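You operate a simulated robot arm through the tools that you are given. There is no shell and no other tool. Be economical: measure what you need, move in short steps, check, and stop when the job is done.

Carry out the task below with a simulated two-armed robot. There is one attempt and no reset: what you move stays moved.

TASK
Take the green block brush and put it on top of the brown pallet. Then take the pink block labelled "A" from the rack end of the fitting table and leave it on the corner of the car's deck. Then pull the drawer with the red handle open. Do these in the order given. Set down upright: pink block.

Only the result counts: the job must be done as asked and must still hold three seconds after the hand-in. Knocking over, shifting, dropping, spilling or breaking anything else fails it.

THE ROBOT
Two 7-joint arms with two-finger parallel grippers on one trunk, on a base that drives. Base frame: it is fixed to the floor where the robot stands at the start and does not move with it; the origin is under the middle of the robot, x ahead of it, y to its left, z up. Units: m, degrees, N and s.
The left shoulder is at the start at [0.07, 0.177, 1.113], the right one opposite. With the tool pointing down near the work surface each hand reaches from about 0.28 to 0.72 m from the robot's upright axis, wherever it stands, measured 20 degrees to its own side. Places, roughly: brown pallet [-1.25, -0.5, 0.75]; corner of the car's deck [3, 1.1, 0.8]; drawer with the red handle [-1.3, 1.8, 0.7]; pink block [0.75, 0.75, 0.75]. Payload 3.43 kg a hand.
The tool frame of a hand sits at the grasp point between the pads (the TCP): z along the fingers, y along the line on which they close. The tips reach 0.03 m beyond it. The gripper opens to 0.094 m. The fingers are 0.028 m wide and 0.01 m thick; the gripper's body (0.05 by 0.096 m) begins 0.055 m behind the TCP.
Orientation is that of the tool frame in the base frame, as [roll, pitch, yaw] about the fixed x, y, z axes, in that order (R = Rz(yaw) Ry(pitch) Rx(roll)). With the fingers straight down and closing along the base's y, the tool's x points along the base's -x, its y along +y and its z along -z.

THE INTERFACE
- The arms move only by the tool apply_moves. It takes "left_rows", "right_rows" or both (then of equal length, played together; a hand with none holds still); each is a list of rows, each an object of numbers (a shift or turn left out is 0, a gripper value left out holds the last): "dx", "dy", "dz": the shift along the tool's x, y, z in units of 500 mm (1.0 is 500 mm); "rx", "ry", "rz": the turn, a rotation vector about the tool's x, y, z in units of 120 degrees (1.0 is 120 degrees); "fingers": the opening in per cent of the stroke, from 0 (shut) to 100 (fully open). In form: [{"dx": .., "dy": .., "dz": .., "rx": .., "ry": .., "rz": .., "fingers": ..}, ...]. A call has 1 to 20 rows; each row is the pose to reach, as a shift and turn from the pose commanded when the call began, along the tool's axes at that moment. A call with a number of a shift or a turn outside -1 to 1 is refused whole. A row lasts 0.2 s, in which the tool goes at most 0.05 m and 8.6 degrees; a call with a longer step from one row to the next is refused whole, and so is a gripper value outside its range. A pose out of reach is approached as far as the arm can. The call stops where the force on the tool passes 40 N (or 10 N more than at its start, if that is more) or the arm is blocked; 0.2 s more then pass. The fingers move at their own pace (about 0.153 m/s each) and stop on an object; they squeeze with about 40 N. The grip force told is the motor's: it shows also when the fingers shut on nothing. Time passes only in rows, and 0.2 s behind the last, so rows that repeat a pose let the fingers close. The reply holds the time, the measured pose of the TCP, the force on the tool along the base axes, the opening and the grip force, in the units named above and with some noise, with the torque about the TCP (base axes, N m) and any sound that the robot's microphone picked up.
- Cameras (640 x 400 px; columns grow to the right, rows downward): "scene" is now at [0.1392, -0.0215, 1.4472]; the picture's right is [-0.24, -0.97, 0.00], its down [-0.40, 0.10, -0.91] and it looks along [0.89, -0.22, -0.41] (base axes); focal length 223 px, centre (320, 200). "left" rides on the left gripper at [0.076, -0.014, -0.102] in its tool frame; the picture's right is [0.18, 0.98, 0.00], its down [-0.75, 0.14, -0.64] and it looks along [-0.63, 0.12, 0.77] (tool axes); focal length 243 px, centre (320, 200). "right" rides on the right gripper at [0.076, 0.014, -0.102] in its tool frame; the picture's right is [-0.18, 0.98, 0.00], its down [-0.75, -0.14, -0.64] and it looks along [-0.63, -0.12, 0.77] (tool axes); focal length 243 px, centre (320, 200). There is no depth. A picture from a camera that has moved, and an enlarged one, comes with that camera's place and axes in the base frame and with its lens.
- capture(camera): a new picture of that camera. It takes no simulated time.
- raise_lower(by): slides the trunk up (or, below 0, down) by that many m; the arms and the scene camera ride with it, the base frame stays. It gives what a move gives, with no picture.
- roll_base(legs): drives the robot by 1 to 6 legs, each [ahead, turn to the left] in m and degrees, along the robot's own axes; the way and the turn of a leg run together, so that a leg with both is an arc; at most 1.5 m and 180 degrees a leg. The arms and the cameras ride along, it lands a little off, and it stops where it bumps. It gives what a move gives.
- head_to(pan, tilt): turns the head with the scene camera to pan (to the left, within 86 degrees either way) and tilt (down, from -29 to 69), counted from straight ahead of the robot. It gives what a move gives.
- inspect(camera, box): a new picture of the part [left, top, right, bottom] of that camera's present view, enlarged. It takes no simulated time.
- close_job(): hands the job in; it is judged then, once.

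Work in short steps. Places have to be worked out from the pictures, the camera data and where the tool is seen: move nearer, look again, correct. Check each grasp and each placing, and mend what went wrong. You have 165 turns and 138 pictures in all, those below and enlarged ones among them. Open the grippers and draw the arms clear of the work before you hand the job in, unless the task says otherwise; then end with one line.

The tools are called after "Emit:" as a command line: name --argument value ..., lists and objects as JSON in quotes. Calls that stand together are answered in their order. apply_moves: Moves the arms, as the interface text tells. Its arguments: {"type":"object","properties":{"left_rows":{"type":"array"},"right_rows":{"type":"array"}},"required":[]} The other tools are called the same way: raise_lower (by) slides the trunk up or down; roll_base (legs) drives the base; head_to (pan, tilt) turns the head that bears the scene camera; capture (camera) takes a picture; inspect (camera, box) takes an enlarged picture of a part of a camera's view; close_job () hands the job in.

At the start:

```text
clock: 0.0
left_tcp_pos: [0.4149, 0.0888, 0.9995]
left_tcp_rot: [180.0, 0.0, 180.0]
left_ft_force: [0.0, -0.1, -0.5]
left_ft_torque: [0.02, -0.04, 0.04]
left_finger_gap: 0.094
left_grasp_force: 0.0
right_tcp_pos: [0.3703, -0.3187, 1.0003]
right_tcp_rot: [-179.9, -0.1, 179.9]
right_ft_force: [-0.1, -0.7, -0.4]
right_ft_torque: [0.0, 0.01, -0.03]
right_finger_gap: 0.0938
right_grasp_force: 0.0
trunk travel left (down, up): [-0.693, 0.147]
robot x, y, heading: [-0.003, -0.0054, -0.1]
head pan, tilt: [-13.7, 24.1]
```

scene: 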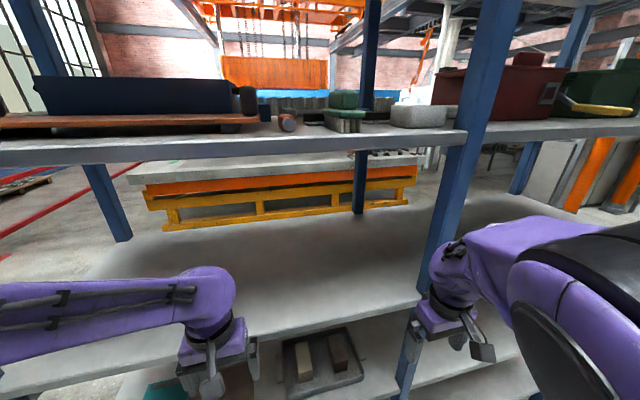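
right: 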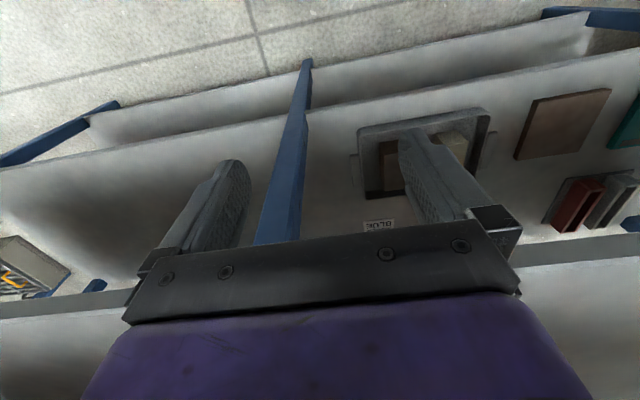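
left: 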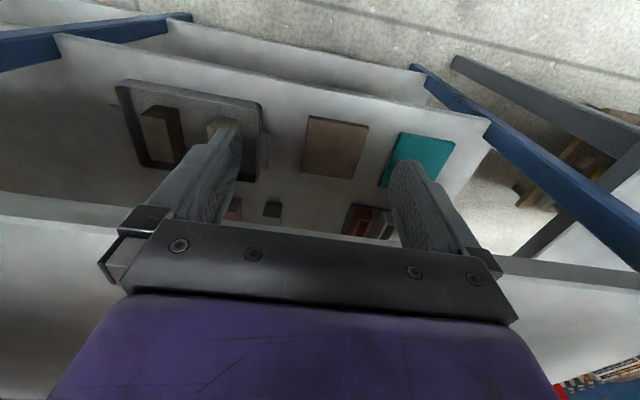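

The head camera shows a rack ahead with a green brush-like object on the top shelf near (345,110). I'll enlarge that area first and then look round.

Emit:
inspect --camera "scene" --box '[220, 60, 480, 220]'

Emit:
head_to --pan 50 --tilt 24

Emit:
capture --camera "scene"

```text
2.46 times, centred on (350, 140) of scene
camera zoom: at [0.1392, -0.0215, 1.4472], right [-0.24, -0.97, 0.0], down [-0.4, 0.1, -0.91], along [0.89, -0.22, -0.41], focal length 549 px, centre (246, 348)
```

zoom: 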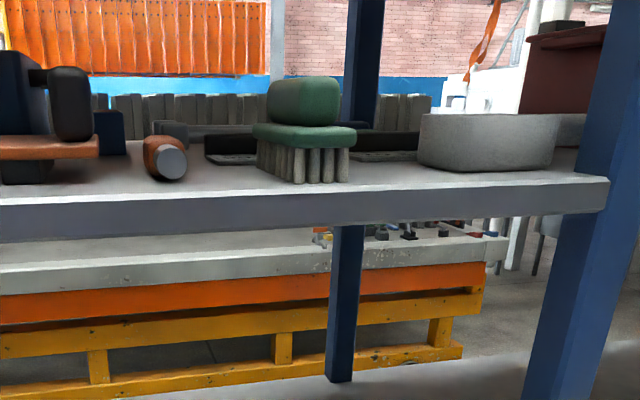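

```text
clock: 1.3
left_tcp_pos: [0.4143, 0.0885, 0.9998]
left_tcp_rot: [180.0, 0.0, 180.0]
left_ft_force: [-0.3, -0.5, 0.1]
left_ft_torque: [-0.01, -0.02, 0.02]
left_finger_gap: 0.0941
left_grasp_force: 0.1
right_tcp_pos: [0.3696, -0.3178, 1.0]
right_tcp_rot: [-180.0, 0.0, -179.9]
right_ft_force: [0.7, 0.2, -0.8]
right_ft_torque: [0.01, 0.03, 0.03]
right_finger_gap: 0.0938
right_grasp_force: 0.1
trunk travel left (down, up): [-0.693, 0.147]
robot x, y, heading: [0.0009, 0.0009, -0.0]
head pan, tilt: [50.0, 24.0]
```

```text
133 pictures are left
camera scene: at [0.1089, 0.0712, 1.4474], right [0.77, -0.64, 0.0], down [-0.26, -0.31, -0.91], along [0.59, 0.7, -0.41], focal length 223 px, centre (320, 200)
```

scene: 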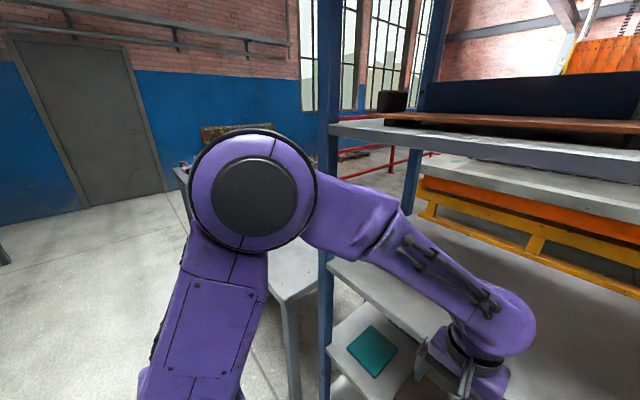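

The brush appears to stand on the top shelf, about level with the camera. I'll back off a little, raise the trunk and look again, which gives two views to triangulate from.

Emit:
roll_base --legs '[[-0.15, 0]]'

Emit:
raise_lower --by 0.147

Emit:
head_to --pan -10 --tilt 20

Emit:
capture --camera "scene"

Emit:
inspect --camera "scene" --box '[220, 80, 420, 205]'

```text
clock: 2.7
left_tcp_pos: [0.2624, 0.0895, 0.9992]
left_tcp_rot: [-180.0, -0.1, -179.9]
left_ft_force: [1.1, 0.0, 0.6]
left_ft_torque: [0.01, -0.01, -0.03]
left_finger_gap: 0.0941
left_grasp_force: 0.1
right_tcp_pos: [0.2168, -0.3179, 0.9989]
right_tcp_rot: [-179.9, -0.1, -179.8]
right_ft_force: [0.7, 0.1, -0.3]
right_ft_torque: [0.02, -0.02, -0.01]
right_finger_gap: 0.0939
right_grasp_force: 0.0
trunk travel left (down, up): [-0.693, 0.147]
robot x, y, heading: [-0.1518, 0.0005, 0.3]
head pan, tilt: [50.0, 24.0]
```

```text
clock: 4.5
left_tcp_pos: [0.2616, 0.0897, 1.1454]
left_tcp_rot: [180.0, 0.0, -179.8]
left_ft_force: [-0.1, 0.1, -0.1]
left_ft_torque: [-0.05, 0.02, 0.0]
left_finger_gap: 0.094
left_grasp_force: 0.0
right_tcp_pos: [0.2173, -0.317, 1.1461]
right_tcp_rot: [-180.0, 0.1, -179.9]
right_ft_force: [0.2, -0.6, 0.0]
right_ft_torque: [-0.01, 0.0, -0.01]
right_finger_gap: 0.0941
right_grasp_force: 0.2
trunk travel left (down, up): [-0.84, 0.0]
robot x, y, heading: [-0.1537, -0.0021, -0.0]
head pan, tilt: [50.0, 24.0]
```

```text
clock: 5.8
left_tcp_pos: [0.2611, 0.0896, 1.1465]
left_tcp_rot: [-180.0, -0.1, -180.0]
left_ft_force: [0.3, -0.4, -0.6]
left_ft_torque: [-0.01, 0.0, 0.04]
left_finger_gap: 0.0941
left_grasp_force: 0.0
right_tcp_pos: [0.2173, -0.3181, 1.1468]
right_tcp_rot: [179.9, 0.0, -180.0]
right_ft_force: [0.3, -1.0, 0.6]
right_ft_torque: [0.0, -0.02, -0.01]
right_finger_gap: 0.094
right_grasp_force: 0.0
trunk travel left (down, up): [-0.84, 0.0]
robot x, y, heading: [-0.1517, -0.0013, 0.1]
head pan, tilt: [-10.0, 20.0]
```

```text
132 pictures are left
camera scene: at [-0.0114, -0.0155, 1.6005], right [-0.17, -0.99, 0.0], down [-0.34, 0.06, -0.94], along [0.93, -0.16, -0.34], focal length 223 px, centre (320, 200)
```

scene: 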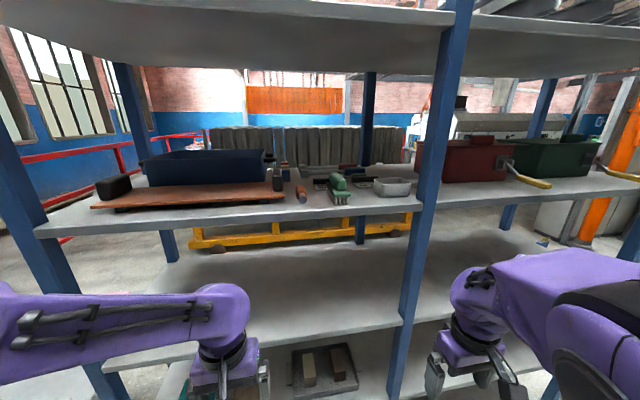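

```text
3.20 times, centred on (320, 142) of scene
camera zoom: at [-0.0114, -0.0155, 1.6005], right [-0.17, -0.99, 0.0], down [-0.34, 0.06, -0.94], along [0.93, -0.16, -0.34], focal length 714 px, centre (320, 384)
```

zoom: 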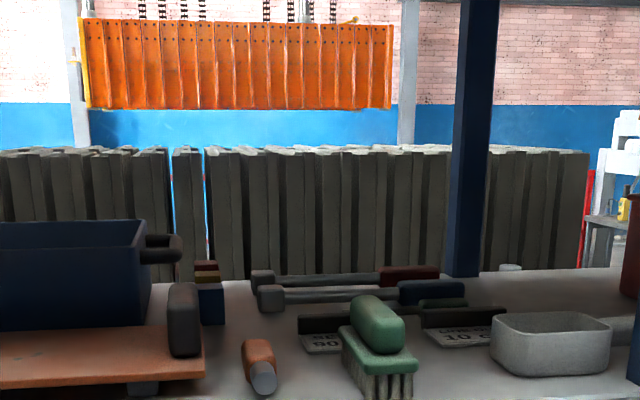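

Triangulation puts the brush's near end at about (0.50, -0.155), the shelf surface at z≈1.40 and the handle top at z≈1.47. Its handle lies roughly along x. I'll bring the right hand up in front of the shelf, tilted 45° forward and down.

Emit:
apply_moves --right_rows '[{"dx": -0.03, "dy": 0.03, "dz": -0.075, "ry": -0.0375, "fingers": 100}, {"dx": -0.06, "dy": 0.06, "dz": -0.15, "ry": -0.075}, {"dx": -0.09, "dy": 0.09, "dz": -0.225, "ry": -0.1125}, {"dx": -0.12, "dy": 0.12, "dz": -0.3, "ry": -0.15}, {"dx": -0.15, "dy": 0.15, "dz": -0.375, "ry": -0.1875}, {"dx": -0.18, "dy": 0.18, "dz": -0.45, "ry": -0.225}, {"dx": -0.21, "dy": 0.21, "dz": -0.525, "ry": -0.2625}, {"dx": -0.24, "dy": 0.24, "dz": -0.6, "ry": -0.3}, {"dx": -0.27, "dy": 0.27, "dz": -0.675, "ry": -0.3375}, {"dx": -0.3, "dy": 0.3, "dz": -0.75, "ry": -0.375}]'

Emit:
capture --camera "right"

Emit:
capture --camera "scene"

```text
clock: 8.0
left_tcp_pos: [0.2611, 0.0895, 1.1465]
left_tcp_rot: [-179.9, 0.0, -179.9]
left_ft_force: [0.4, 0.9, 0.0]
left_ft_torque: [0.02, -0.01, 0.0]
left_finger_gap: 0.094
left_grasp_force: 0.1
right_tcp_pos: [0.4193, -0.1797, 1.5499]
right_tcp_rot: [178.5, 44.6, 178.5]
right_ft_force: [-0.1, 0.1, 0.9]
right_ft_torque: [-0.02, -0.03, -0.01]
right_finger_gap: 0.094
right_grasp_force: 0.0
right hand out of reach, approached as far as the arm can: row 1, 2, 3, 4, 5, 6, 7, 8, 9, 10
trunk travel left (down, up): [-0.84, 0.0]
robot x, y, heading: [-0.1563, 0.0006, -0.2]
head pan, tilt: [-10.0, 20.0]
```

```text
130 pictures are left
camera right: at [0.294, -0.1643, 1.5701], right [0.14, 0.98, 0.15], down [0.08, -0.16, 0.98], along [0.99, -0.12, -0.1], focal length 243 px, centre (320, 200)
```

right: 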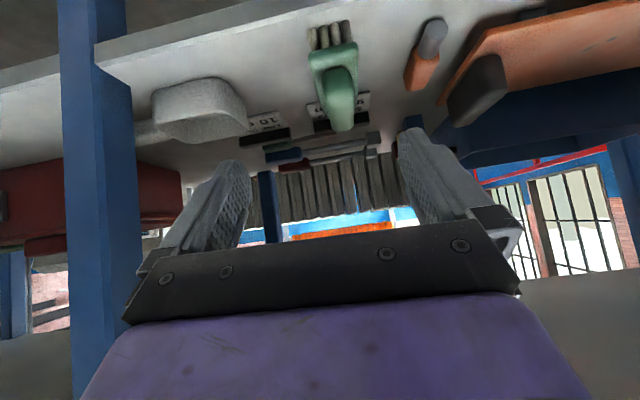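

```text
129 pictures are left
camera scene: at [-0.012, -0.0146, 1.6006], right [-0.17, -0.98, 0.0], down [-0.34, 0.06, -0.94], along [0.93, -0.16, -0.34], focal length 223 px, centre (320, 200)
```

scene: 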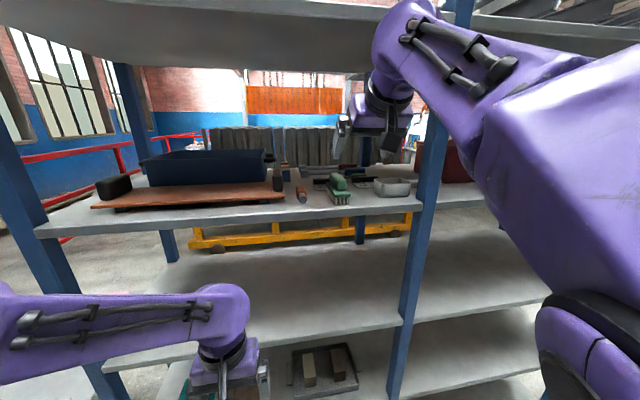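

The wrist view agrees: handle centre at about (0.525, -0.157, 1.455), aligned with x. The hand landed slightly off its command, so I'll make a short approach and check how it tracks.

Emit:
apply_moves --right_rows '[{"dx": -0.01, "dy": 0.02, "dz": 0.045}, {"dx": -0.022, "dy": 0.046, "dz": 0.09}]'

```text
clock: 8.6
left_tcp_pos: [0.2628, 0.09, 1.1454]
left_tcp_rot: [180.0, -0.1, -179.9]
left_ft_force: [0.3, -0.3, 0.5]
left_ft_torque: [-0.03, 0.02, -0.02]
left_finger_gap: 0.0941
left_grasp_force: 0.1
right_tcp_pos: [0.4606, -0.1462, 1.5263]
right_tcp_rot: [-179.9, 45.0, -179.7]
right_ft_force: [0.4, -0.1, -0.1]
right_ft_torque: [-0.01, 0.0, 0.03]
right_finger_gap: 0.0942
right_grasp_force: 0.1
trunk travel left (down, up): [-0.84, 0.0]
robot x, y, heading: [-0.1541, 0.0008, 0.1]
head pan, tilt: [-10.0, 20.0]
```

It tracks well now. I'll centre on y and look before going in.

Emit:
apply_moves --right_rows '[{"dy": -0.022}, {"dy": -0.022, "dz": 0.04}]'

Emit:
capture --camera "right"

```text
clock: 9.2
left_tcp_pos: [0.2634, 0.0896, 1.1455]
left_tcp_rot: [179.9, -0.1, -179.9]
left_ft_force: [0.3, -0.1, 0.2]
left_ft_torque: [0.03, 0.01, -0.03]
left_finger_gap: 0.0939
left_grasp_force: 0.1
right_tcp_pos: [0.4741, -0.1596, 1.51]
right_tcp_rot: [179.9, 44.9, -179.9]
right_ft_force: [0.5, 0.2, 0.0]
right_ft_torque: [0.0, 0.0, -0.01]
right_finger_gap: 0.0943
right_grasp_force: 0.0
trunk travel left (down, up): [-0.84, 0.0]
robot x, y, heading: [-0.156, -0.0031, -0.0]
head pan, tilt: [-10.0, 20.0]
```

```text
128 pictures are left
camera right: at [0.3477, -0.1462, 1.5292], right [0.13, 0.98, 0.13], down [0.08, -0.14, 0.99], along [0.99, -0.12, -0.1], focal length 243 px, centre (320, 200)
```

right: 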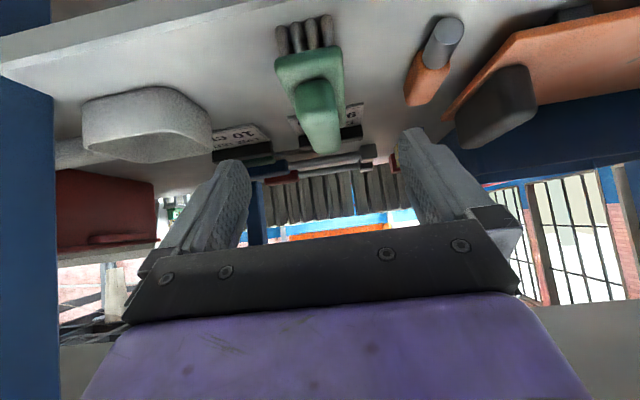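

The brush sits between the fingers, with the handle centre at about (0.518, -0.156). I'll advance and close.

Emit:
apply_moves --right_rows '[{"dx": -0.002, "dy": 0.004, "dz": 0.045}, {"dx": -0.004, "dy": 0.004, "dz": 0.09}, {"dx": -0.004, "dy": 0.004, "dz": 0.126}, {"dx": -0.004, "dy": 0.004, "dz": 0.126}]'

Emit:
capture --camera "right"

Emit:
inspect --camera "scene" --box '[260, 100, 460, 225]'

```text
clock: 10.2
left_tcp_pos: [0.2606, 0.0887, 1.1461]
left_tcp_rot: [180.0, 0.0, -179.9]
left_ft_force: [-0.1, 0.1, -0.8]
left_ft_torque: [-0.02, 0.0, -0.02]
left_finger_gap: 0.0941
left_grasp_force: 0.1
right_tcp_pos: [0.5149, -0.159, 1.4703]
right_tcp_rot: [179.9, 45.1, -179.9]
right_ft_force: [0.5, 0.3, -0.1]
right_ft_torque: [-0.01, 0.01, -0.02]
right_finger_gap: 0.0941
right_grasp_force: 0.0
trunk travel left (down, up): [-0.84, 0.0]
robot x, y, heading: [-0.1548, -0.0002, -0.1]
head pan, tilt: [-10.0, 20.0]
```

```text
127 pictures are left
camera right: at [0.3891, -0.1455, 1.4882], right [0.13, 0.98, 0.13], down [0.08, -0.14, 0.99], along [0.99, -0.12, -0.1], focal length 243 px, centre (320, 200)
```

right: 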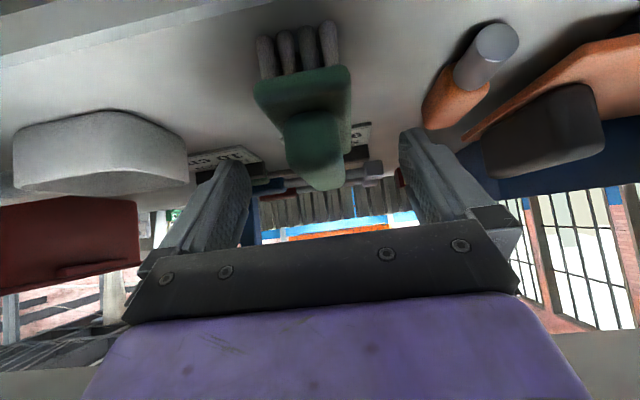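

```text
3.20 times, centred on (360, 162) of scene
camera zoom: at [-0.0124, -0.0154, 1.6006], right [-0.17, -0.98, 0.0], down [-0.34, 0.06, -0.94], along [0.93, -0.16, -0.34], focal length 714 px, centre (192, 320)
```

zoom: 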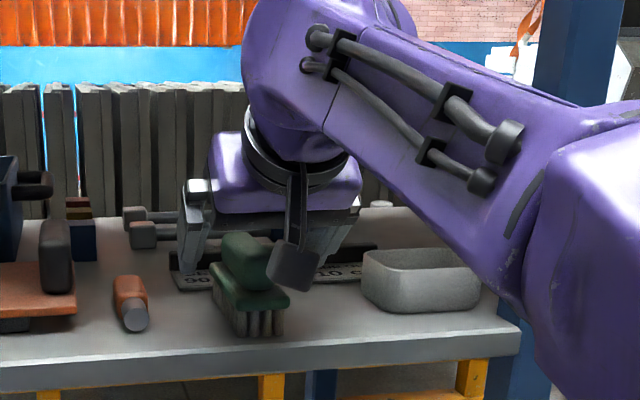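

The handle seems to span z 1.438–1.465, so the pads already overlap it. I'll go 5 mm deeper and close.

Emit:
apply_moves --right_rows '[{"dz": 0.01, "dy": 0.003}, {"dz": 0.01, "dy": 0.003, "fingers": 0}, {"dz": 0.01, "dy": 0.003, "fingers": 0}, {"dz": 0.01, "dy": 0.003, "fingers": 0}, {"dz": 0.01, "dy": 0.003, "fingers": 0}]'

Emit:
capture --camera "right"

```text
clock: 11.3
left_tcp_pos: [0.261, 0.0889, 1.1466]
left_tcp_rot: [180.0, 0.0, -179.8]
left_ft_force: [-0.7, -0.7, 0.0]
left_ft_torque: [-0.02, -0.02, -0.01]
left_finger_gap: 0.094
left_grasp_force: 0.0
right_tcp_pos: [0.522, -0.1565, 1.4674]
right_tcp_rot: [-179.9, 45.0, -179.9]
right_ft_force: [-0.6, 0.3, 0.0]
right_ft_torque: [-0.03, 0.03, 0.0]
right_finger_gap: 0.0315
right_grasp_force: 39.9
trunk travel left (down, up): [-0.84, 0.0]
robot x, y, heading: [-0.1502, 0.0005, 0.4]
head pan, tilt: [-10.0, 20.0]
```

```text
125 pictures are left
camera right: at [0.3943, -0.1438, 1.484], right [0.13, 0.98, 0.13], down [0.08, -0.14, 0.99], along [0.99, -0.12, -0.1], focal length 243 px, centre (320, 200)
```

right: 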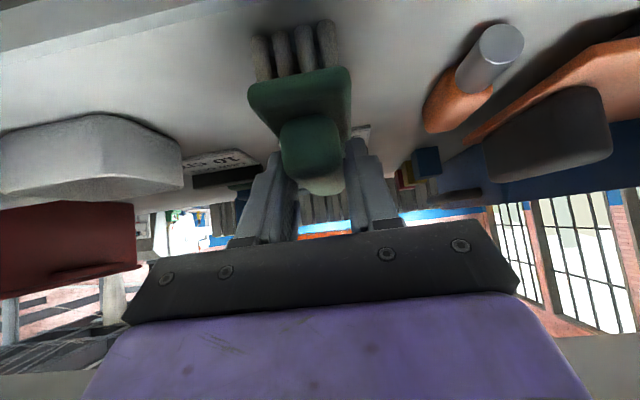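

The grip closed on the handle at 31 mm. I'll lift straight up by 5 cm and check.

Emit:
apply_moves --right_rows '[{"dx": -0.03, "dz": -0.03}, {"dx": -0.07, "dz": -0.07}, {"dx": -0.07, "dz": -0.07}]'

Emit:
capture --camera "right"

```text
clock: 12.2
left_tcp_pos: [0.2625, 0.0897, 1.1461]
left_tcp_rot: [180.0, 0.1, -179.9]
left_ft_force: [1.0, -0.3, -1.2]
left_ft_torque: [0.01, -0.03, 0.01]
left_finger_gap: 0.0936
left_grasp_force: 0.1
right_tcp_pos: [0.5205, -0.1581, 1.517]
right_tcp_rot: [-180.0, 45.0, -180.0]
right_ft_force: [0.0, 0.2, 0.2]
right_ft_torque: [-0.02, -0.01, -0.01]
right_finger_gap: 0.0003
right_grasp_force: 32.8
trunk travel left (down, up): [-0.84, 0.0]
robot x, y, heading: [-0.1514, 0.0004, -0.2]
head pan, tilt: [-10.0, 20.0]
```

```text
124 pictures are left
camera right: at [0.3944, -0.1448, 1.5345], right [0.13, 0.98, 0.13], down [0.08, -0.14, 0.99], along [0.99, -0.12, -0.1], focal length 243 px, centre (320, 200)
```

right: 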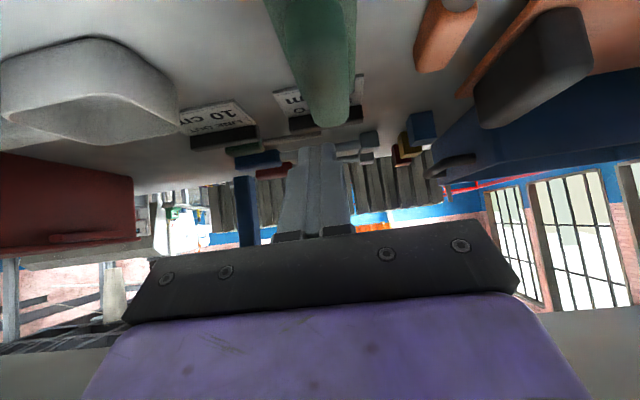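

The grip slipped off the rounded top of the handle, and the brush is still in place. From the image widths the base is about 36 mm wide and the handle 31 mm. I'll open, go about 2 cm lower so the pads take the base and handle, and look before closing.

Emit:
apply_moves --right_rows '[{"fingers": 100}, {"fingers": 100}, {"fingers": 100}, {"dx": 0.04, "dz": 0.03, "dy": 0.002}, {"dx": 0.08, "dz": 0.06, "dy": 0.002}, {"dx": 0.111, "dz": 0.081, "dy": 0.002}, {"dx": 0.111, "dz": 0.081, "dy": 0.002}]'

Emit:
capture --camera "right"

Emit:
inspect --camera "scene" --box '[260, 100, 460, 225]'

```text
clock: 13.8
left_tcp_pos: [0.2614, 0.0904, 1.1459]
left_tcp_rot: [-180.0, 0.0, -179.8]
left_ft_force: [0.1, -0.1, 0.6]
left_ft_torque: [-0.05, -0.02, -0.02]
left_finger_gap: 0.0938
left_grasp_force: 0.0
right_tcp_pos: [0.5101, -0.1578, 1.448]
right_tcp_rot: [180.0, 44.9, -180.0]
right_ft_force: [0.3, -0.1, 0.0]
right_ft_torque: [0.01, 0.03, -0.03]
right_finger_gap: 0.094
right_grasp_force: 0.1
trunk travel left (down, up): [-0.84, 0.0]
robot x, y, heading: [-0.1539, 0.0013, 0.1]
head pan, tilt: [-10.0, 20.0]
```

```text
123 pictures are left
camera right: at [0.3838, -0.1437, 1.4667], right [0.13, 0.98, 0.13], down [0.08, -0.14, 0.99], along [0.99, -0.12, -0.1], focal length 243 px, centre (320, 200)
```

right: 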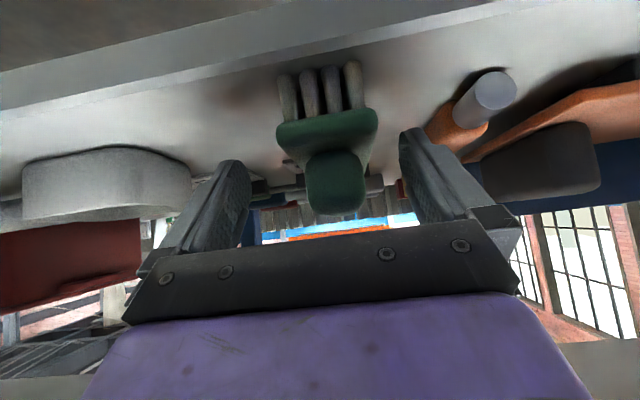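

```text
3.20 times, centred on (360, 162) of scene
camera zoom: at [-0.0117, -0.0155, 1.6006], right [-0.17, -0.98, 0.0], down [-0.34, 0.06, -0.94], along [0.93, -0.16, -0.34], focal length 714 px, centre (192, 320)
```

zoom: 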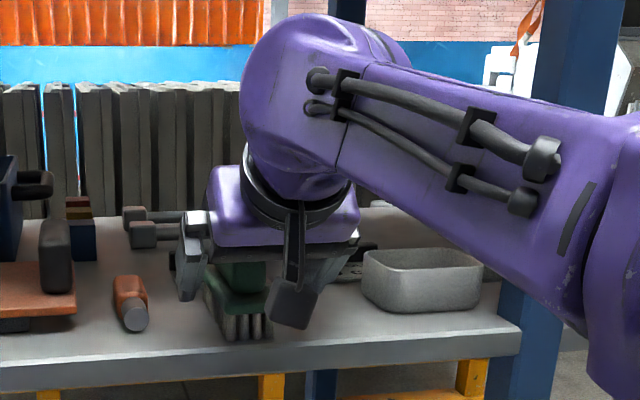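

The brush is centred between the fingers and the tips are at base level. Closing now.

Emit:
apply_moves --right_rows '[{"dy": 0.006, "fingers": 0}, {"dy": 0.006, "fingers": 0}, {"dy": 0.006, "fingers": 0}, {"dy": 0.006, "fingers": 0}, {"dy": 0.006, "fingers": 0}]'

Emit:
capture --camera "right"

```text
clock: 14.9
left_tcp_pos: [0.2607, 0.0893, 1.1462]
left_tcp_rot: [-179.9, 0.0, -179.9]
left_ft_force: [1.0, 0.0, 0.1]
left_ft_torque: [-0.04, 0.01, 0.03]
left_finger_gap: 0.094
left_grasp_force: 0.0
right_tcp_pos: [0.5111, -0.1525, 1.4484]
right_tcp_rot: [180.0, 45.1, -179.9]
right_ft_force: [0.5, -1.6, 1.6]
right_ft_torque: [-0.01, -0.08, -0.02]
right_finger_gap: 0.0432
right_grasp_force: 39.6
trunk travel left (down, up): [-0.84, 0.0]
robot x, y, heading: [-0.1497, -0.0005, -0.1]
head pan, tilt: [-10.0, 20.0]
```

```text
121 pictures are left
camera right: at [0.3841, -0.1401, 1.4664], right [0.13, 0.98, 0.13], down [0.08, -0.14, 0.99], along [0.99, -0.12, -0.1], focal length 243 px, centre (320, 200)
```

right: 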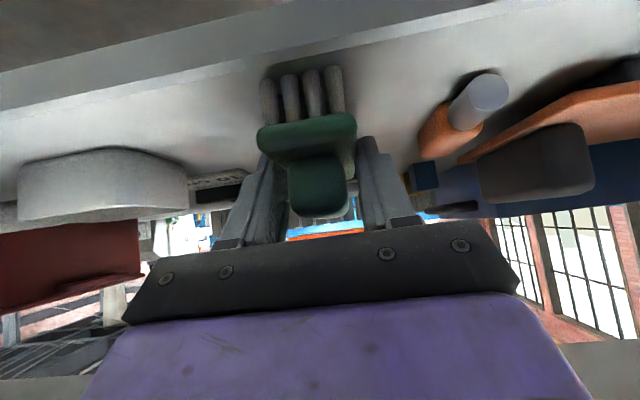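

Gripped on the base at 43 mm, with a light load showing. Lifting by 5 cm.

Emit:
apply_moves --right_rows '[{"dx": -0.02, "dz": -0.02}, {"dx": -0.045, "dz": -0.045}, {"dx": -0.07, "dz": -0.07}, {"dx": -0.07, "dz": -0.07}]'

Emit:
capture --camera "right"

```text
clock: 15.9
left_tcp_pos: [0.2616, 0.0898, 1.1469]
left_tcp_rot: [180.0, 0.0, -180.0]
left_ft_force: [-0.6, -1.2, 0.7]
left_ft_torque: [-0.02, 0.03, -0.01]
left_finger_gap: 0.0935
left_grasp_force: 0.0
right_tcp_pos: [0.511, -0.1529, 1.4961]
right_tcp_rot: [-180.0, 44.9, -179.9]
right_ft_force: [0.5, -0.4, -1.2]
right_ft_torque: [0.0, 0.05, 0.0]
right_finger_gap: 0.0429
right_grasp_force: 40.0
trunk travel left (down, up): [-0.84, 0.0]
robot x, y, heading: [-0.1528, 0.001, 0.1]
head pan, tilt: [-10.0, 20.0]
```

```text
120 pictures are left
camera right: at [0.3849, -0.1395, 1.5152], right [0.13, 0.98, 0.13], down [0.08, -0.14, 0.99], along [0.99, -0.12, -0.1], focal length 243 px, centre (320, 200)
```

right: 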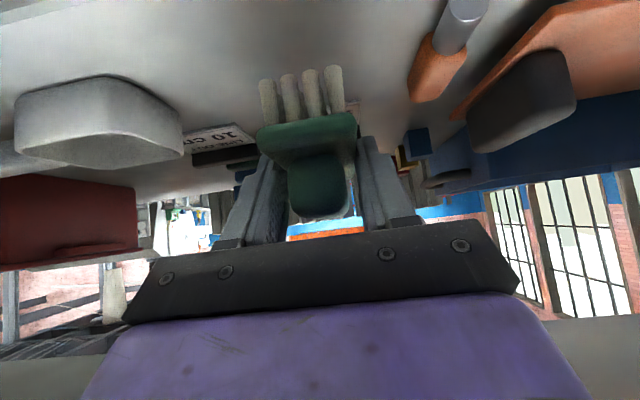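

The brush is held. I'll back away from the rack by 0.25 m and look to the right for the way to the pallet.

Emit:
roll_base --legs '[[-0.25, 0]]'

Emit:
head_to --pan -86 --tilt 25

Emit:
capture --camera "scene"

Emit:
head_to --pan 86 --tilt 25

Emit:
capture --camera "scene"

```text
clock: 17.8
left_tcp_pos: [0.0142, 0.0891, 1.1442]
left_tcp_rot: [179.9, -0.1, -180.0]
left_ft_force: [-0.6, 0.4, -0.3]
left_ft_torque: [0.02, 0.01, 0.04]
left_finger_gap: 0.094
left_grasp_force: 0.0
right_tcp_pos: [0.263, -0.1536, 1.4954]
right_tcp_rot: [-180.0, 44.9, -179.9]
right_ft_force: [0.3, 0.0, -0.3]
right_ft_torque: [-0.01, 0.07, -0.03]
right_finger_gap: 0.0432
right_grasp_force: 40.1
trunk travel left (down, up): [-0.84, 0.0]
robot x, y, heading: [-0.4015, 0.0029, 0.1]
head pan, tilt: [-10.0, 20.0]
```

```text
clock: 19.2
left_tcp_pos: [0.0118, 0.0888, 1.1465]
left_tcp_rot: [180.0, 0.0, -179.9]
left_ft_force: [0.6, 0.1, -0.3]
left_ft_torque: [-0.02, 0.09, 0.05]
left_finger_gap: 0.0939
left_grasp_force: 0.1
right_tcp_pos: [0.2601, -0.1538, 1.4968]
right_tcp_rot: [180.0, 45.0, -179.8]
right_ft_force: [-0.1, -1.4, -1.6]
right_ft_torque: [0.02, 0.01, -0.01]
right_finger_gap: 0.0432
right_grasp_force: 39.8
trunk travel left (down, up): [-0.84, 0.0]
robot x, y, heading: [-0.4017, -0.0017, 0.4]
head pan, tilt: [-85.9, 25.0]
```

```text
119 pictures are left
camera scene: at [-0.3468, -0.0918, 1.5925], right [-1.0, -0.07, 0.0], down [-0.03, 0.42, -0.91], along [0.07, -0.9, -0.42], focal length 223 px, centre (320, 200)
```

scene: 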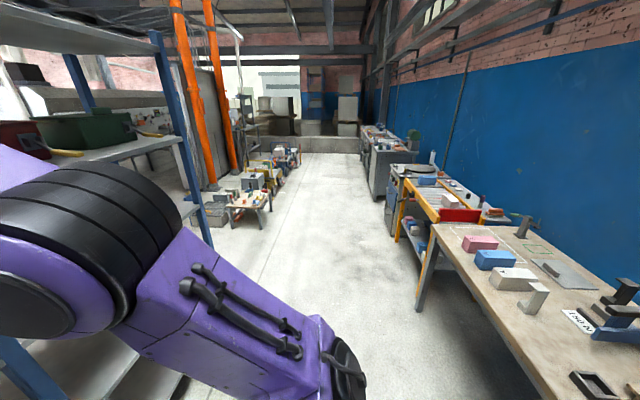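

```text
clock: 21.9
left_tcp_pos: [0.0117, 0.0891, 1.1457]
left_tcp_rot: [180.0, 0.0, -179.8]
left_ft_force: [-0.7, -0.4, 0.2]
left_ft_torque: [0.01, 0.02, 0.02]
left_finger_gap: 0.0941
left_grasp_force: 0.1
right_tcp_pos: [0.2612, -0.1523, 1.4951]
right_tcp_rot: [-180.0, 44.9, -179.9]
right_ft_force: [-1.1, 0.9, -1.5]
right_ft_torque: [0.02, 0.05, 0.0]
right_finger_gap: 0.0432
right_grasp_force: 40.2
trunk travel left (down, up): [-0.84, 0.0]
robot x, y, heading: [-0.405, 0.0032, 0.3]
head pan, tilt: [85.9, 25.0]
```

```text
118 pictures are left
camera scene: at [-0.3466, 0.092, 1.5924], right [1.0, -0.07, 0.0], down [-0.03, -0.42, -0.91], along [0.06, 0.9, -0.42], focal length 223 px, centre (320, 200)
```

scene: 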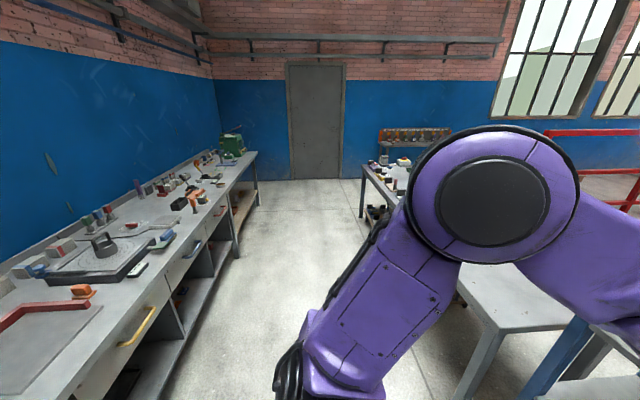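

Behind me is a workbench with its front edge at x≈-1.02. I'll turn clockwise on the spot to face it and look for the pallet.

Emit:
roll_base --legs '[[0, -90], [0, -90]]'

Emit:
head_to --pan 20 --tilt 35

Emit:
capture --camera "scene"

```text
clock: 29.9
left_tcp_pos: [-0.8166, -0.0951, 1.1458]
left_tcp_rot: [-180.0, 0.0, 0.7]
left_ft_force: [0.1, -0.6, -0.4]
left_ft_torque: [0.02, 0.03, 0.02]
left_finger_gap: 0.0939
left_grasp_force: 0.1
right_tcp_pos: [-1.0666, 0.1444, 1.4967]
right_tcp_rot: [-180.0, 44.9, 0.6]
right_ft_force: [0.3, -0.6, -0.5]
right_ft_torque: [0.0, -0.01, 0.01]
right_finger_gap: 0.0433
right_grasp_force: 40.3
trunk travel left (down, up): [-0.84, 0.0]
robot x, y, heading: [-0.4019, 0.0018, -179.3]
head pan, tilt: [85.9, 25.0]
```

```text
clock: 31.2
left_tcp_pos: [-0.8161, -0.0938, 1.1461]
left_tcp_rot: [-179.9, 0.0, 0.7]
left_ft_force: [-0.6, 0.7, 0.2]
left_ft_torque: [-0.01, -0.02, -0.01]
left_finger_gap: 0.0939
left_grasp_force: 0.2
right_tcp_pos: [-1.068, 0.1445, 1.4965]
right_tcp_rot: [-180.0, 44.9, 0.6]
right_ft_force: [0.2, -0.8, -1.1]
right_ft_torque: [0.01, -0.01, 0.0]
right_finger_gap: 0.0433
right_grasp_force: 39.8
trunk travel left (down, up): [-0.84, 0.0]
robot x, y, heading: [-0.4052, -0.0018, -179.4]
head pan, tilt: [20.0, 35.0]
```

```text
117 pictures are left
camera scene: at [-0.5363, -0.0319, 1.5767], right [-0.35, 0.94, 0.0], down [0.54, 0.2, -0.82], along [-0.77, -0.29, -0.57], focal length 223 px, centre (320, 200)
```

scene: 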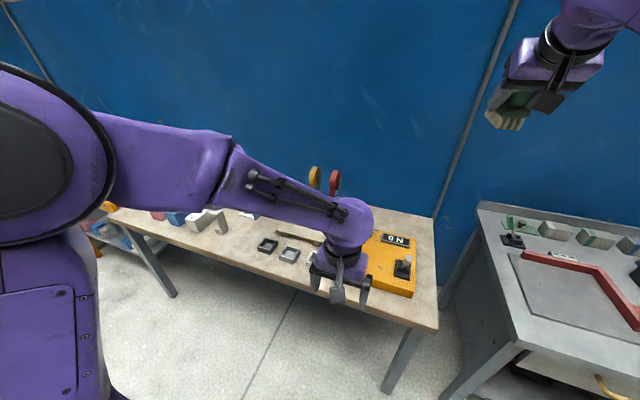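

The left arm hides the pallet's place. I'll drive sideways along the bench to y≈-0.65, face it again and look.

Emit:
roll_base --legs '[[0, 89], [0.65, 0], [0, -90]]'

Emit:
head_to --pan -8 --tilt 35

Emit:
capture --camera "scene"

```text
clock: 42.5
left_tcp_pos: [-0.8227, -0.7234, 1.1474]
left_tcp_rot: [-180.0, 0.0, -1.1]
left_ft_force: [-0.2, -0.4, -0.1]
left_ft_torque: [-0.04, -0.01, -0.01]
left_finger_gap: 0.094
left_grasp_force: 0.1
right_tcp_pos: [-1.0652, -0.4754, 1.4971]
right_tcp_rot: [-179.8, 45.1, -1.1]
right_ft_force: [-0.7, -0.3, -0.9]
right_ft_torque: [0.01, -0.07, 0.0]
right_finger_gap: 0.0432
right_grasp_force: 40.5
trunk travel left (down, up): [-0.84, 0.0]
robot x, y, heading: [-0.406, -0.6445, 178.8]
head pan, tilt: [20.0, 35.0]
```

```text
clock: 43.4
left_tcp_pos: [-0.8218, -0.7217, 1.1459]
left_tcp_rot: [-180.0, 0.0, -1.1]
left_ft_force: [-0.4, 1.4, 0.1]
left_ft_torque: [-0.02, 0.02, 0.01]
left_finger_gap: 0.094
left_grasp_force: 0.0
right_tcp_pos: [-1.066, -0.4744, 1.4979]
right_tcp_rot: [180.0, 44.9, -1.1]
right_ft_force: [0.1, 0.5, -0.8]
right_ft_torque: [-0.01, -0.03, 0.01]
right_finger_gap: 0.0433
right_grasp_force: 40.5
trunk travel left (down, up): [-0.84, 0.0]
robot x, y, heading: [-0.4048, -0.6426, 178.9]
head pan, tilt: [-8.0, 35.0]
```

```text
116 pictures are left
camera scene: at [-0.5435, -0.6262, 1.5766], right [0.16, 0.99, 0.0], down [0.57, -0.09, -0.82], along [-0.81, 0.13, -0.57], focal length 223 px, centre (320, 200)
```

scene: 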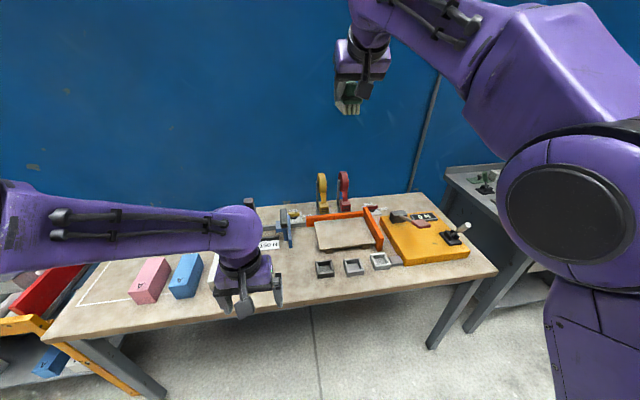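

Enlarging the bench area around the listed pallet place.

Emit:
inspect --camera "scene" --box '[240, 170, 480, 320]'

Emit:
capture --camera "left"

```text
2.67 times, centred on (360, 245) of scene
camera zoom: at [-0.5435, -0.6262, 1.5766], right [0.16, 0.99, 0.0], down [0.57, -0.09, -0.82], along [-0.81, 0.13, -0.57], focal length 595 px, centre (213, 80)
```

zoom: 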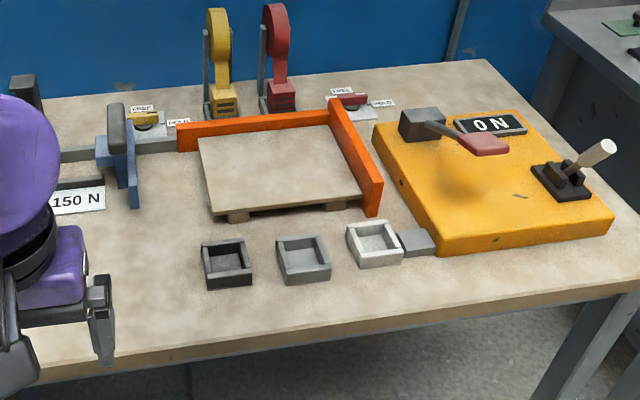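

```text
114 pictures are left
camera left: at [-0.7464, -0.7084, 1.248], right [0.16, -0.99, 0.0], down [-0.76, -0.13, 0.64], along [-0.63, -0.11, -0.77], focal length 243 px, centre (320, 200)
```

left: 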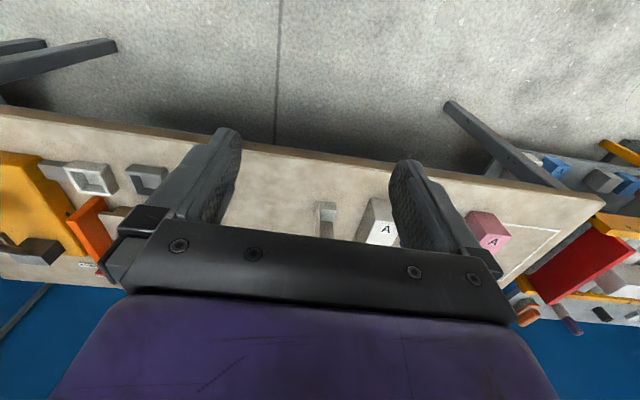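

The pallet is the tan plate on feet inside the orange fence, centre at about (-1.37, -0.36). I'll drive 0.25 m closer, keeping the hands high, and look again to refine this.

Emit:
roll_base --legs '[[0.22, 1]]'

Emit:
head_to --pan -15 --tilt 45

Emit:
capture --camera "scene"

Emit:
capture --camera "right"

```text
clock: 45.1
left_tcp_pos: [-1.039, -0.727, 1.1464]
left_tcp_rot: [-180.0, 0.0, -0.1]
left_ft_force: [-0.2, -0.4, 0.0]
left_ft_torque: [-0.01, -0.01, 0.01]
left_finger_gap: 0.0938
left_grasp_force: 0.1
right_tcp_pos: [-1.2887, -0.4847, 1.4987]
right_tcp_rot: [179.9, 45.1, 0.0]
right_ft_force: [-0.3, 0.4, -0.1]
right_ft_torque: [-0.01, 0.02, -0.04]
right_finger_gap: 0.043
right_grasp_force: 40.2
trunk travel left (down, up): [-0.84, 0.0]
robot x, y, heading: [-0.6318, -0.6378, 179.9]
head pan, tilt: [-8.0, 35.0]
```

```text
clock: 45.8
left_tcp_pos: [-1.0434, -0.7261, 1.1456]
left_tcp_rot: [180.0, -0.1, -0.2]
left_ft_force: [-1.0, 0.3, -0.2]
left_ft_torque: [0.0, -0.02, 0.0]
left_finger_gap: 0.094
left_grasp_force: 0.0
right_tcp_pos: [-1.2916, -0.484, 1.4956]
right_tcp_rot: [-180.0, 45.0, 0.0]
right_ft_force: [-0.5, 0.2, -0.9]
right_ft_torque: [-0.01, -0.03, 0.02]
right_finger_gap: 0.0432
right_grasp_force: 40.6
trunk travel left (down, up): [-0.84, 0.0]
robot x, y, heading: [-0.6312, -0.6385, 179.9]
head pan, tilt: [-15.0, 45.0]
```

```text
113 pictures are left
camera scene: at [-0.7583, -0.6176, 1.5618], right [0.26, 0.97, 0.0], down [0.68, -0.18, -0.71], along [-0.68, 0.18, -0.71], focal length 223 px, centre (320, 200)
```

scene: 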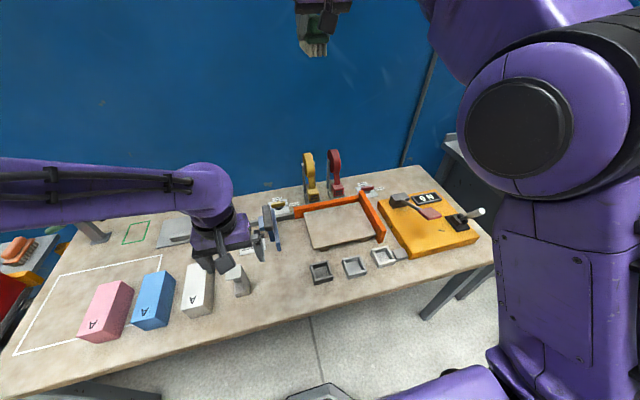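

```text
112 pictures are left
camera right: at [-1.165, -0.4999, 1.515], right [-0.13, -0.98, 0.13], down [-0.08, 0.14, 0.99], along [-0.99, 0.12, -0.1], focal length 243 px, centre (320, 200)
```

right: 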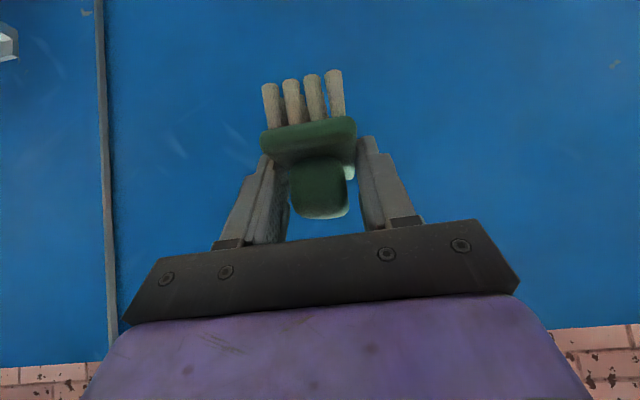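

Pallet centre comes out at about (-1.30, -0.39) with its top at z≈0.82. I'll move the right hand over it and descend to z≈1.05.

Emit:
apply_moves --right_rows '[{"dx": 0.063, "dz": 0.063, "dy": -0.019}, {"dx": 0.126, "dz": 0.126, "dy": -0.038}, {"dx": 0.189, "dz": 0.189, "dy": -0.057}, {"dx": 0.252, "dz": 0.252, "dy": -0.076}, {"dx": 0.315, "dz": 0.315, "dy": -0.095}, {"dx": 0.378, "dz": 0.378, "dy": -0.114}, {"dx": 0.441, "dz": 0.441, "dy": -0.133}, {"dx": 0.504, "dz": 0.504, "dy": -0.152}, {"dx": 0.567, "dz": 0.567, "dy": -0.171}, {"dx": 0.63, "dz": 0.63, "dy": -0.188}]'

Emit:
capture --camera "scene"

Emit:
capture --camera "right"

```text
clock: 48.0
left_tcp_pos: [-1.0441, -0.7284, 1.1461]
left_tcp_rot: [180.0, -0.1, -0.2]
left_ft_force: [0.2, -0.7, -0.8]
left_ft_torque: [-0.02, -0.01, -0.02]
left_finger_gap: 0.0938
left_grasp_force: 0.2
right_tcp_pos: [-1.2905, -0.3892, 1.0498]
right_tcp_rot: [180.0, 45.0, -0.1]
right_ft_force: [0.0, 0.2, -0.3]
right_ft_torque: [0.02, -0.01, 0.0]
right_finger_gap: 0.0431
right_grasp_force: 39.8
trunk travel left (down, up): [-0.84, 0.0]
robot x, y, heading: [-0.6279, -0.6426, 179.9]
head pan, tilt: [-15.0, 45.0]
```

```text
111 pictures are left
camera scene: at [-0.7598, -0.6164, 1.5617], right [0.26, 0.97, 0.0], down [0.68, -0.18, -0.71], along [-0.68, 0.18, -0.71], focal length 223 px, centre (320, 200)
```

scene: 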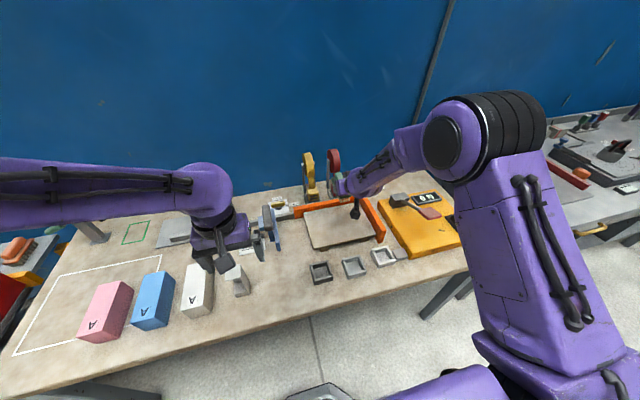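

```text
110 pictures are left
camera right: at [-1.1636, -0.4039, 1.0684], right [-0.13, -0.98, 0.13], down [-0.08, 0.14, 0.99], along [-0.99, 0.12, -0.1], focal length 243 px, centre (320, 200)
```

right: 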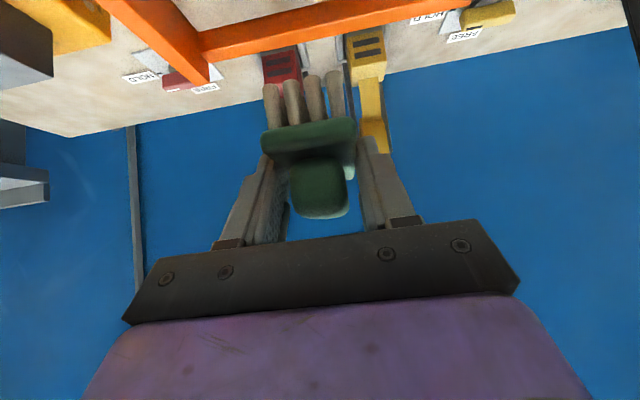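

Fence lies at x≈-1.42 and y≈-0.265, so the hand is over the pallet's middle. I'll descend 0.13 m further and check.

Emit:
apply_moves --right_rows '[{"dx": 0.06, "dz": 0.06}, {"dx": 0.12, "dz": 0.12}, {"dx": 0.184, "dz": 0.184}, {"dx": 0.184, "dz": 0.184}]'

Emit:
inspect --camera "scene" --box '[240, 140, 480, 290]'

Emit:
capture --camera "right"

```text
clock: 49.0
left_tcp_pos: [-1.043, -0.7281, 1.1466]
left_tcp_rot: [-180.0, 0.0, -0.1]
left_ft_force: [0.8, 0.8, 0.8]
left_ft_torque: [0.02, -0.02, 0.0]
left_finger_gap: 0.0938
left_grasp_force: 0.2
right_tcp_pos: [-1.2904, -0.3909, 0.9196]
right_tcp_rot: [-179.9, 45.0, 0.0]
right_ft_force: [0.5, 0.8, -0.5]
right_ft_torque: [-0.01, -0.02, 0.05]
right_finger_gap: 0.0431
right_grasp_force: 39.9
trunk travel left (down, up): [-0.84, 0.0]
robot x, y, heading: [-0.6257, -0.6385, 179.7]
head pan, tilt: [-15.0, 45.0]
```

```text
2.67 times, centred on (360, 215) of scene
camera zoom: at [-0.7575, -0.6178, 1.5619], right [0.26, 0.97, 0.0], down [0.68, -0.18, -0.71], along [-0.68, 0.18, -0.71], focal length 595 px, centre (213, 160)
```

zoom: 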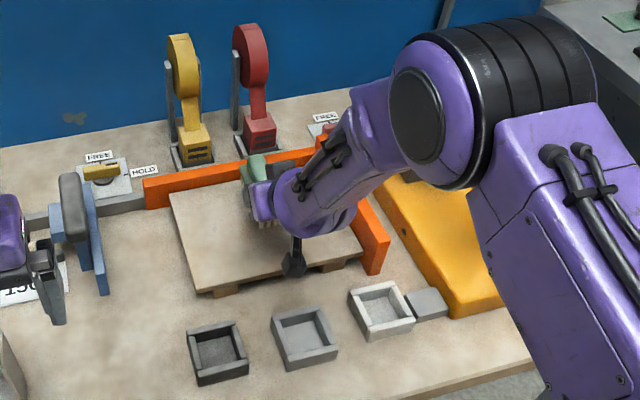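

```text
108 pictures are left
camera right: at [-1.164, -0.4061, 0.9385], right [-0.13, -0.98, 0.13], down [-0.08, 0.14, 0.99], along [-0.99, 0.12, -0.1], focal length 243 px, centre (320, 200)
```

right: 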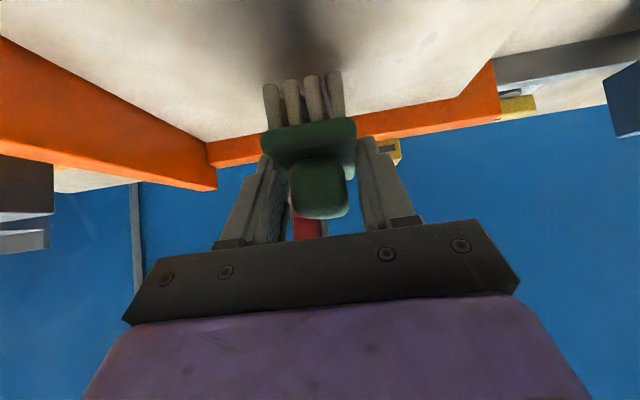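

Good clearance so far. I'll lower another 3 cm and look at the gap between bristles and pallet.

Emit:
apply_moves --right_rows '[{"dx": 0.02, "dz": 0.02}, {"dx": 0.042, "dz": 0.042}, {"dx": 0.042, "dz": 0.042}]'

Emit:
capture --camera "right"

```text
clock: 49.8
left_tcp_pos: [-1.0437, -0.7279, 1.1473]
left_tcp_rot: [179.9, 0.0, -0.1]
left_ft_force: [-0.7, 0.8, -0.5]
left_ft_torque: [0.03, -0.03, -0.04]
left_finger_gap: 0.0941
left_grasp_force: 0.2
right_tcp_pos: [-1.2901, -0.3918, 0.8924]
right_tcp_rot: [179.9, 45.0, 0.0]
right_ft_force: [-0.2, -0.7, -1.4]
right_ft_torque: [0.0, -0.05, 0.0]
right_finger_gap: 0.0429
right_grasp_force: 40.0
trunk travel left (down, up): [-0.84, 0.0]
robot x, y, heading: [-0.6312, -0.6408, 180.0]
head pan, tilt: [-15.0, 45.0]
```

```text
107 pictures are left
camera right: at [-1.164, -0.4064, 0.9107], right [-0.13, -0.98, 0.13], down [-0.08, 0.14, 0.99], along [-0.99, 0.12, -0.1], focal length 243 px, centre (320, 200)
```

right: 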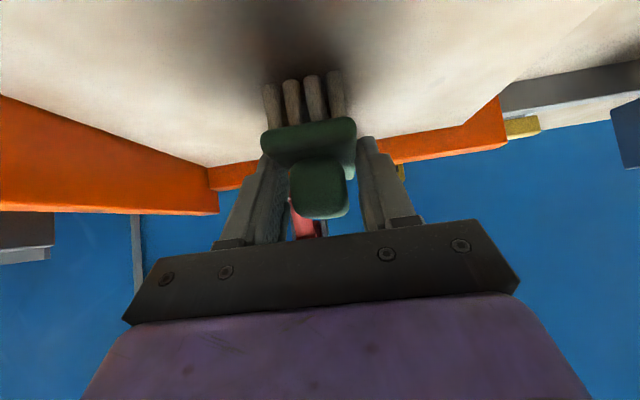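

The pallet top now looks to be at z≈0.83–0.84, so contact is near. I'll lower in fine steps and watch the force.

Emit:
apply_moves --right_rows '[{"dx": 0.005, "dz": 0.005}, {"dx": 0.01, "dz": 0.01}, {"dx": 0.01, "dz": 0.01}]'

Emit:
inspect --camera "right" --box '[220, 40, 380, 140]'

```text
clock: 50.6
left_tcp_pos: [-1.0427, -0.7283, 1.1469]
left_tcp_rot: [-180.0, 0.0, -0.1]
left_ft_force: [0.5, 0.6, 0.1]
left_ft_torque: [0.01, -0.02, 0.0]
left_finger_gap: 0.0941
left_grasp_force: 0.0
right_tcp_pos: [-1.2908, -0.3921, 0.8849]
right_tcp_rot: [-180.0, 45.0, 0.0]
right_ft_force: [0.9, 2.1, 0.0]
right_ft_torque: [-0.01, 0.13, 0.0]
right_finger_gap: 0.043
right_grasp_force: 40.6
trunk travel left (down, up): [-0.84, 0.0]
robot x, y, heading: [-0.6261, -0.6394, 179.9]
head pan, tilt: [-15.0, 45.0]
```

```text
4.00 times, centred on (300, 90) of right
camera zoom: at [-1.1641, -0.4065, 0.9036], right [-0.13, -0.98, 0.13], down [-0.08, 0.14, 0.99], along [-0.99, 0.12, -0.1], focal length 970 px, centre (400, 640)
```

zoom: 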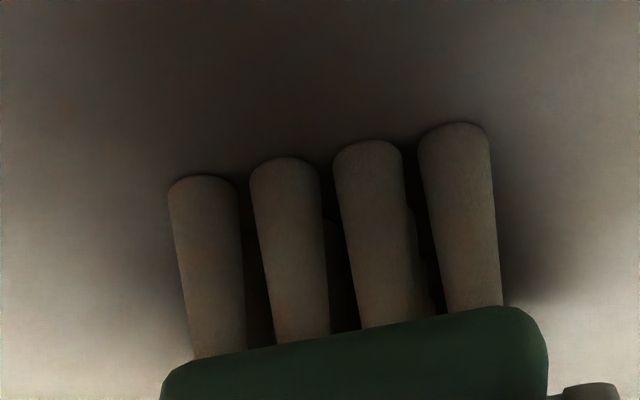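

First light contact shows in the readings. I'll go 3 mm more.

Emit:
apply_moves --right_rows '[{"dx": 0.002, "dz": 0.002}, {"dx": 0.004, "dz": 0.004}, {"dx": 0.004, "dz": 0.004}]'

```text
clock: 51.4
left_tcp_pos: [-1.0409, -0.729, 1.1479]
left_tcp_rot: [-179.8, 0.1, 0.0]
left_ft_force: [0.0, 0.5, 0.5]
left_ft_torque: [0.01, 0.01, -0.01]
left_finger_gap: 0.094
left_grasp_force: 0.0
right_tcp_pos: [-1.2911, -0.3923, 0.886]
right_tcp_rot: [-180.0, 45.3, 0.0]
right_ft_force: [-0.7, -0.7, 16.8]
right_ft_torque: [-0.03, -0.39, -0.01]
right_finger_gap: 0.043
right_grasp_force: 39.8
trunk travel left (down, up): [-0.84, 0.0]
robot x, y, heading: [-0.6292, -0.6392, 179.9]
head pan, tilt: [-15.0, 45.0]
```

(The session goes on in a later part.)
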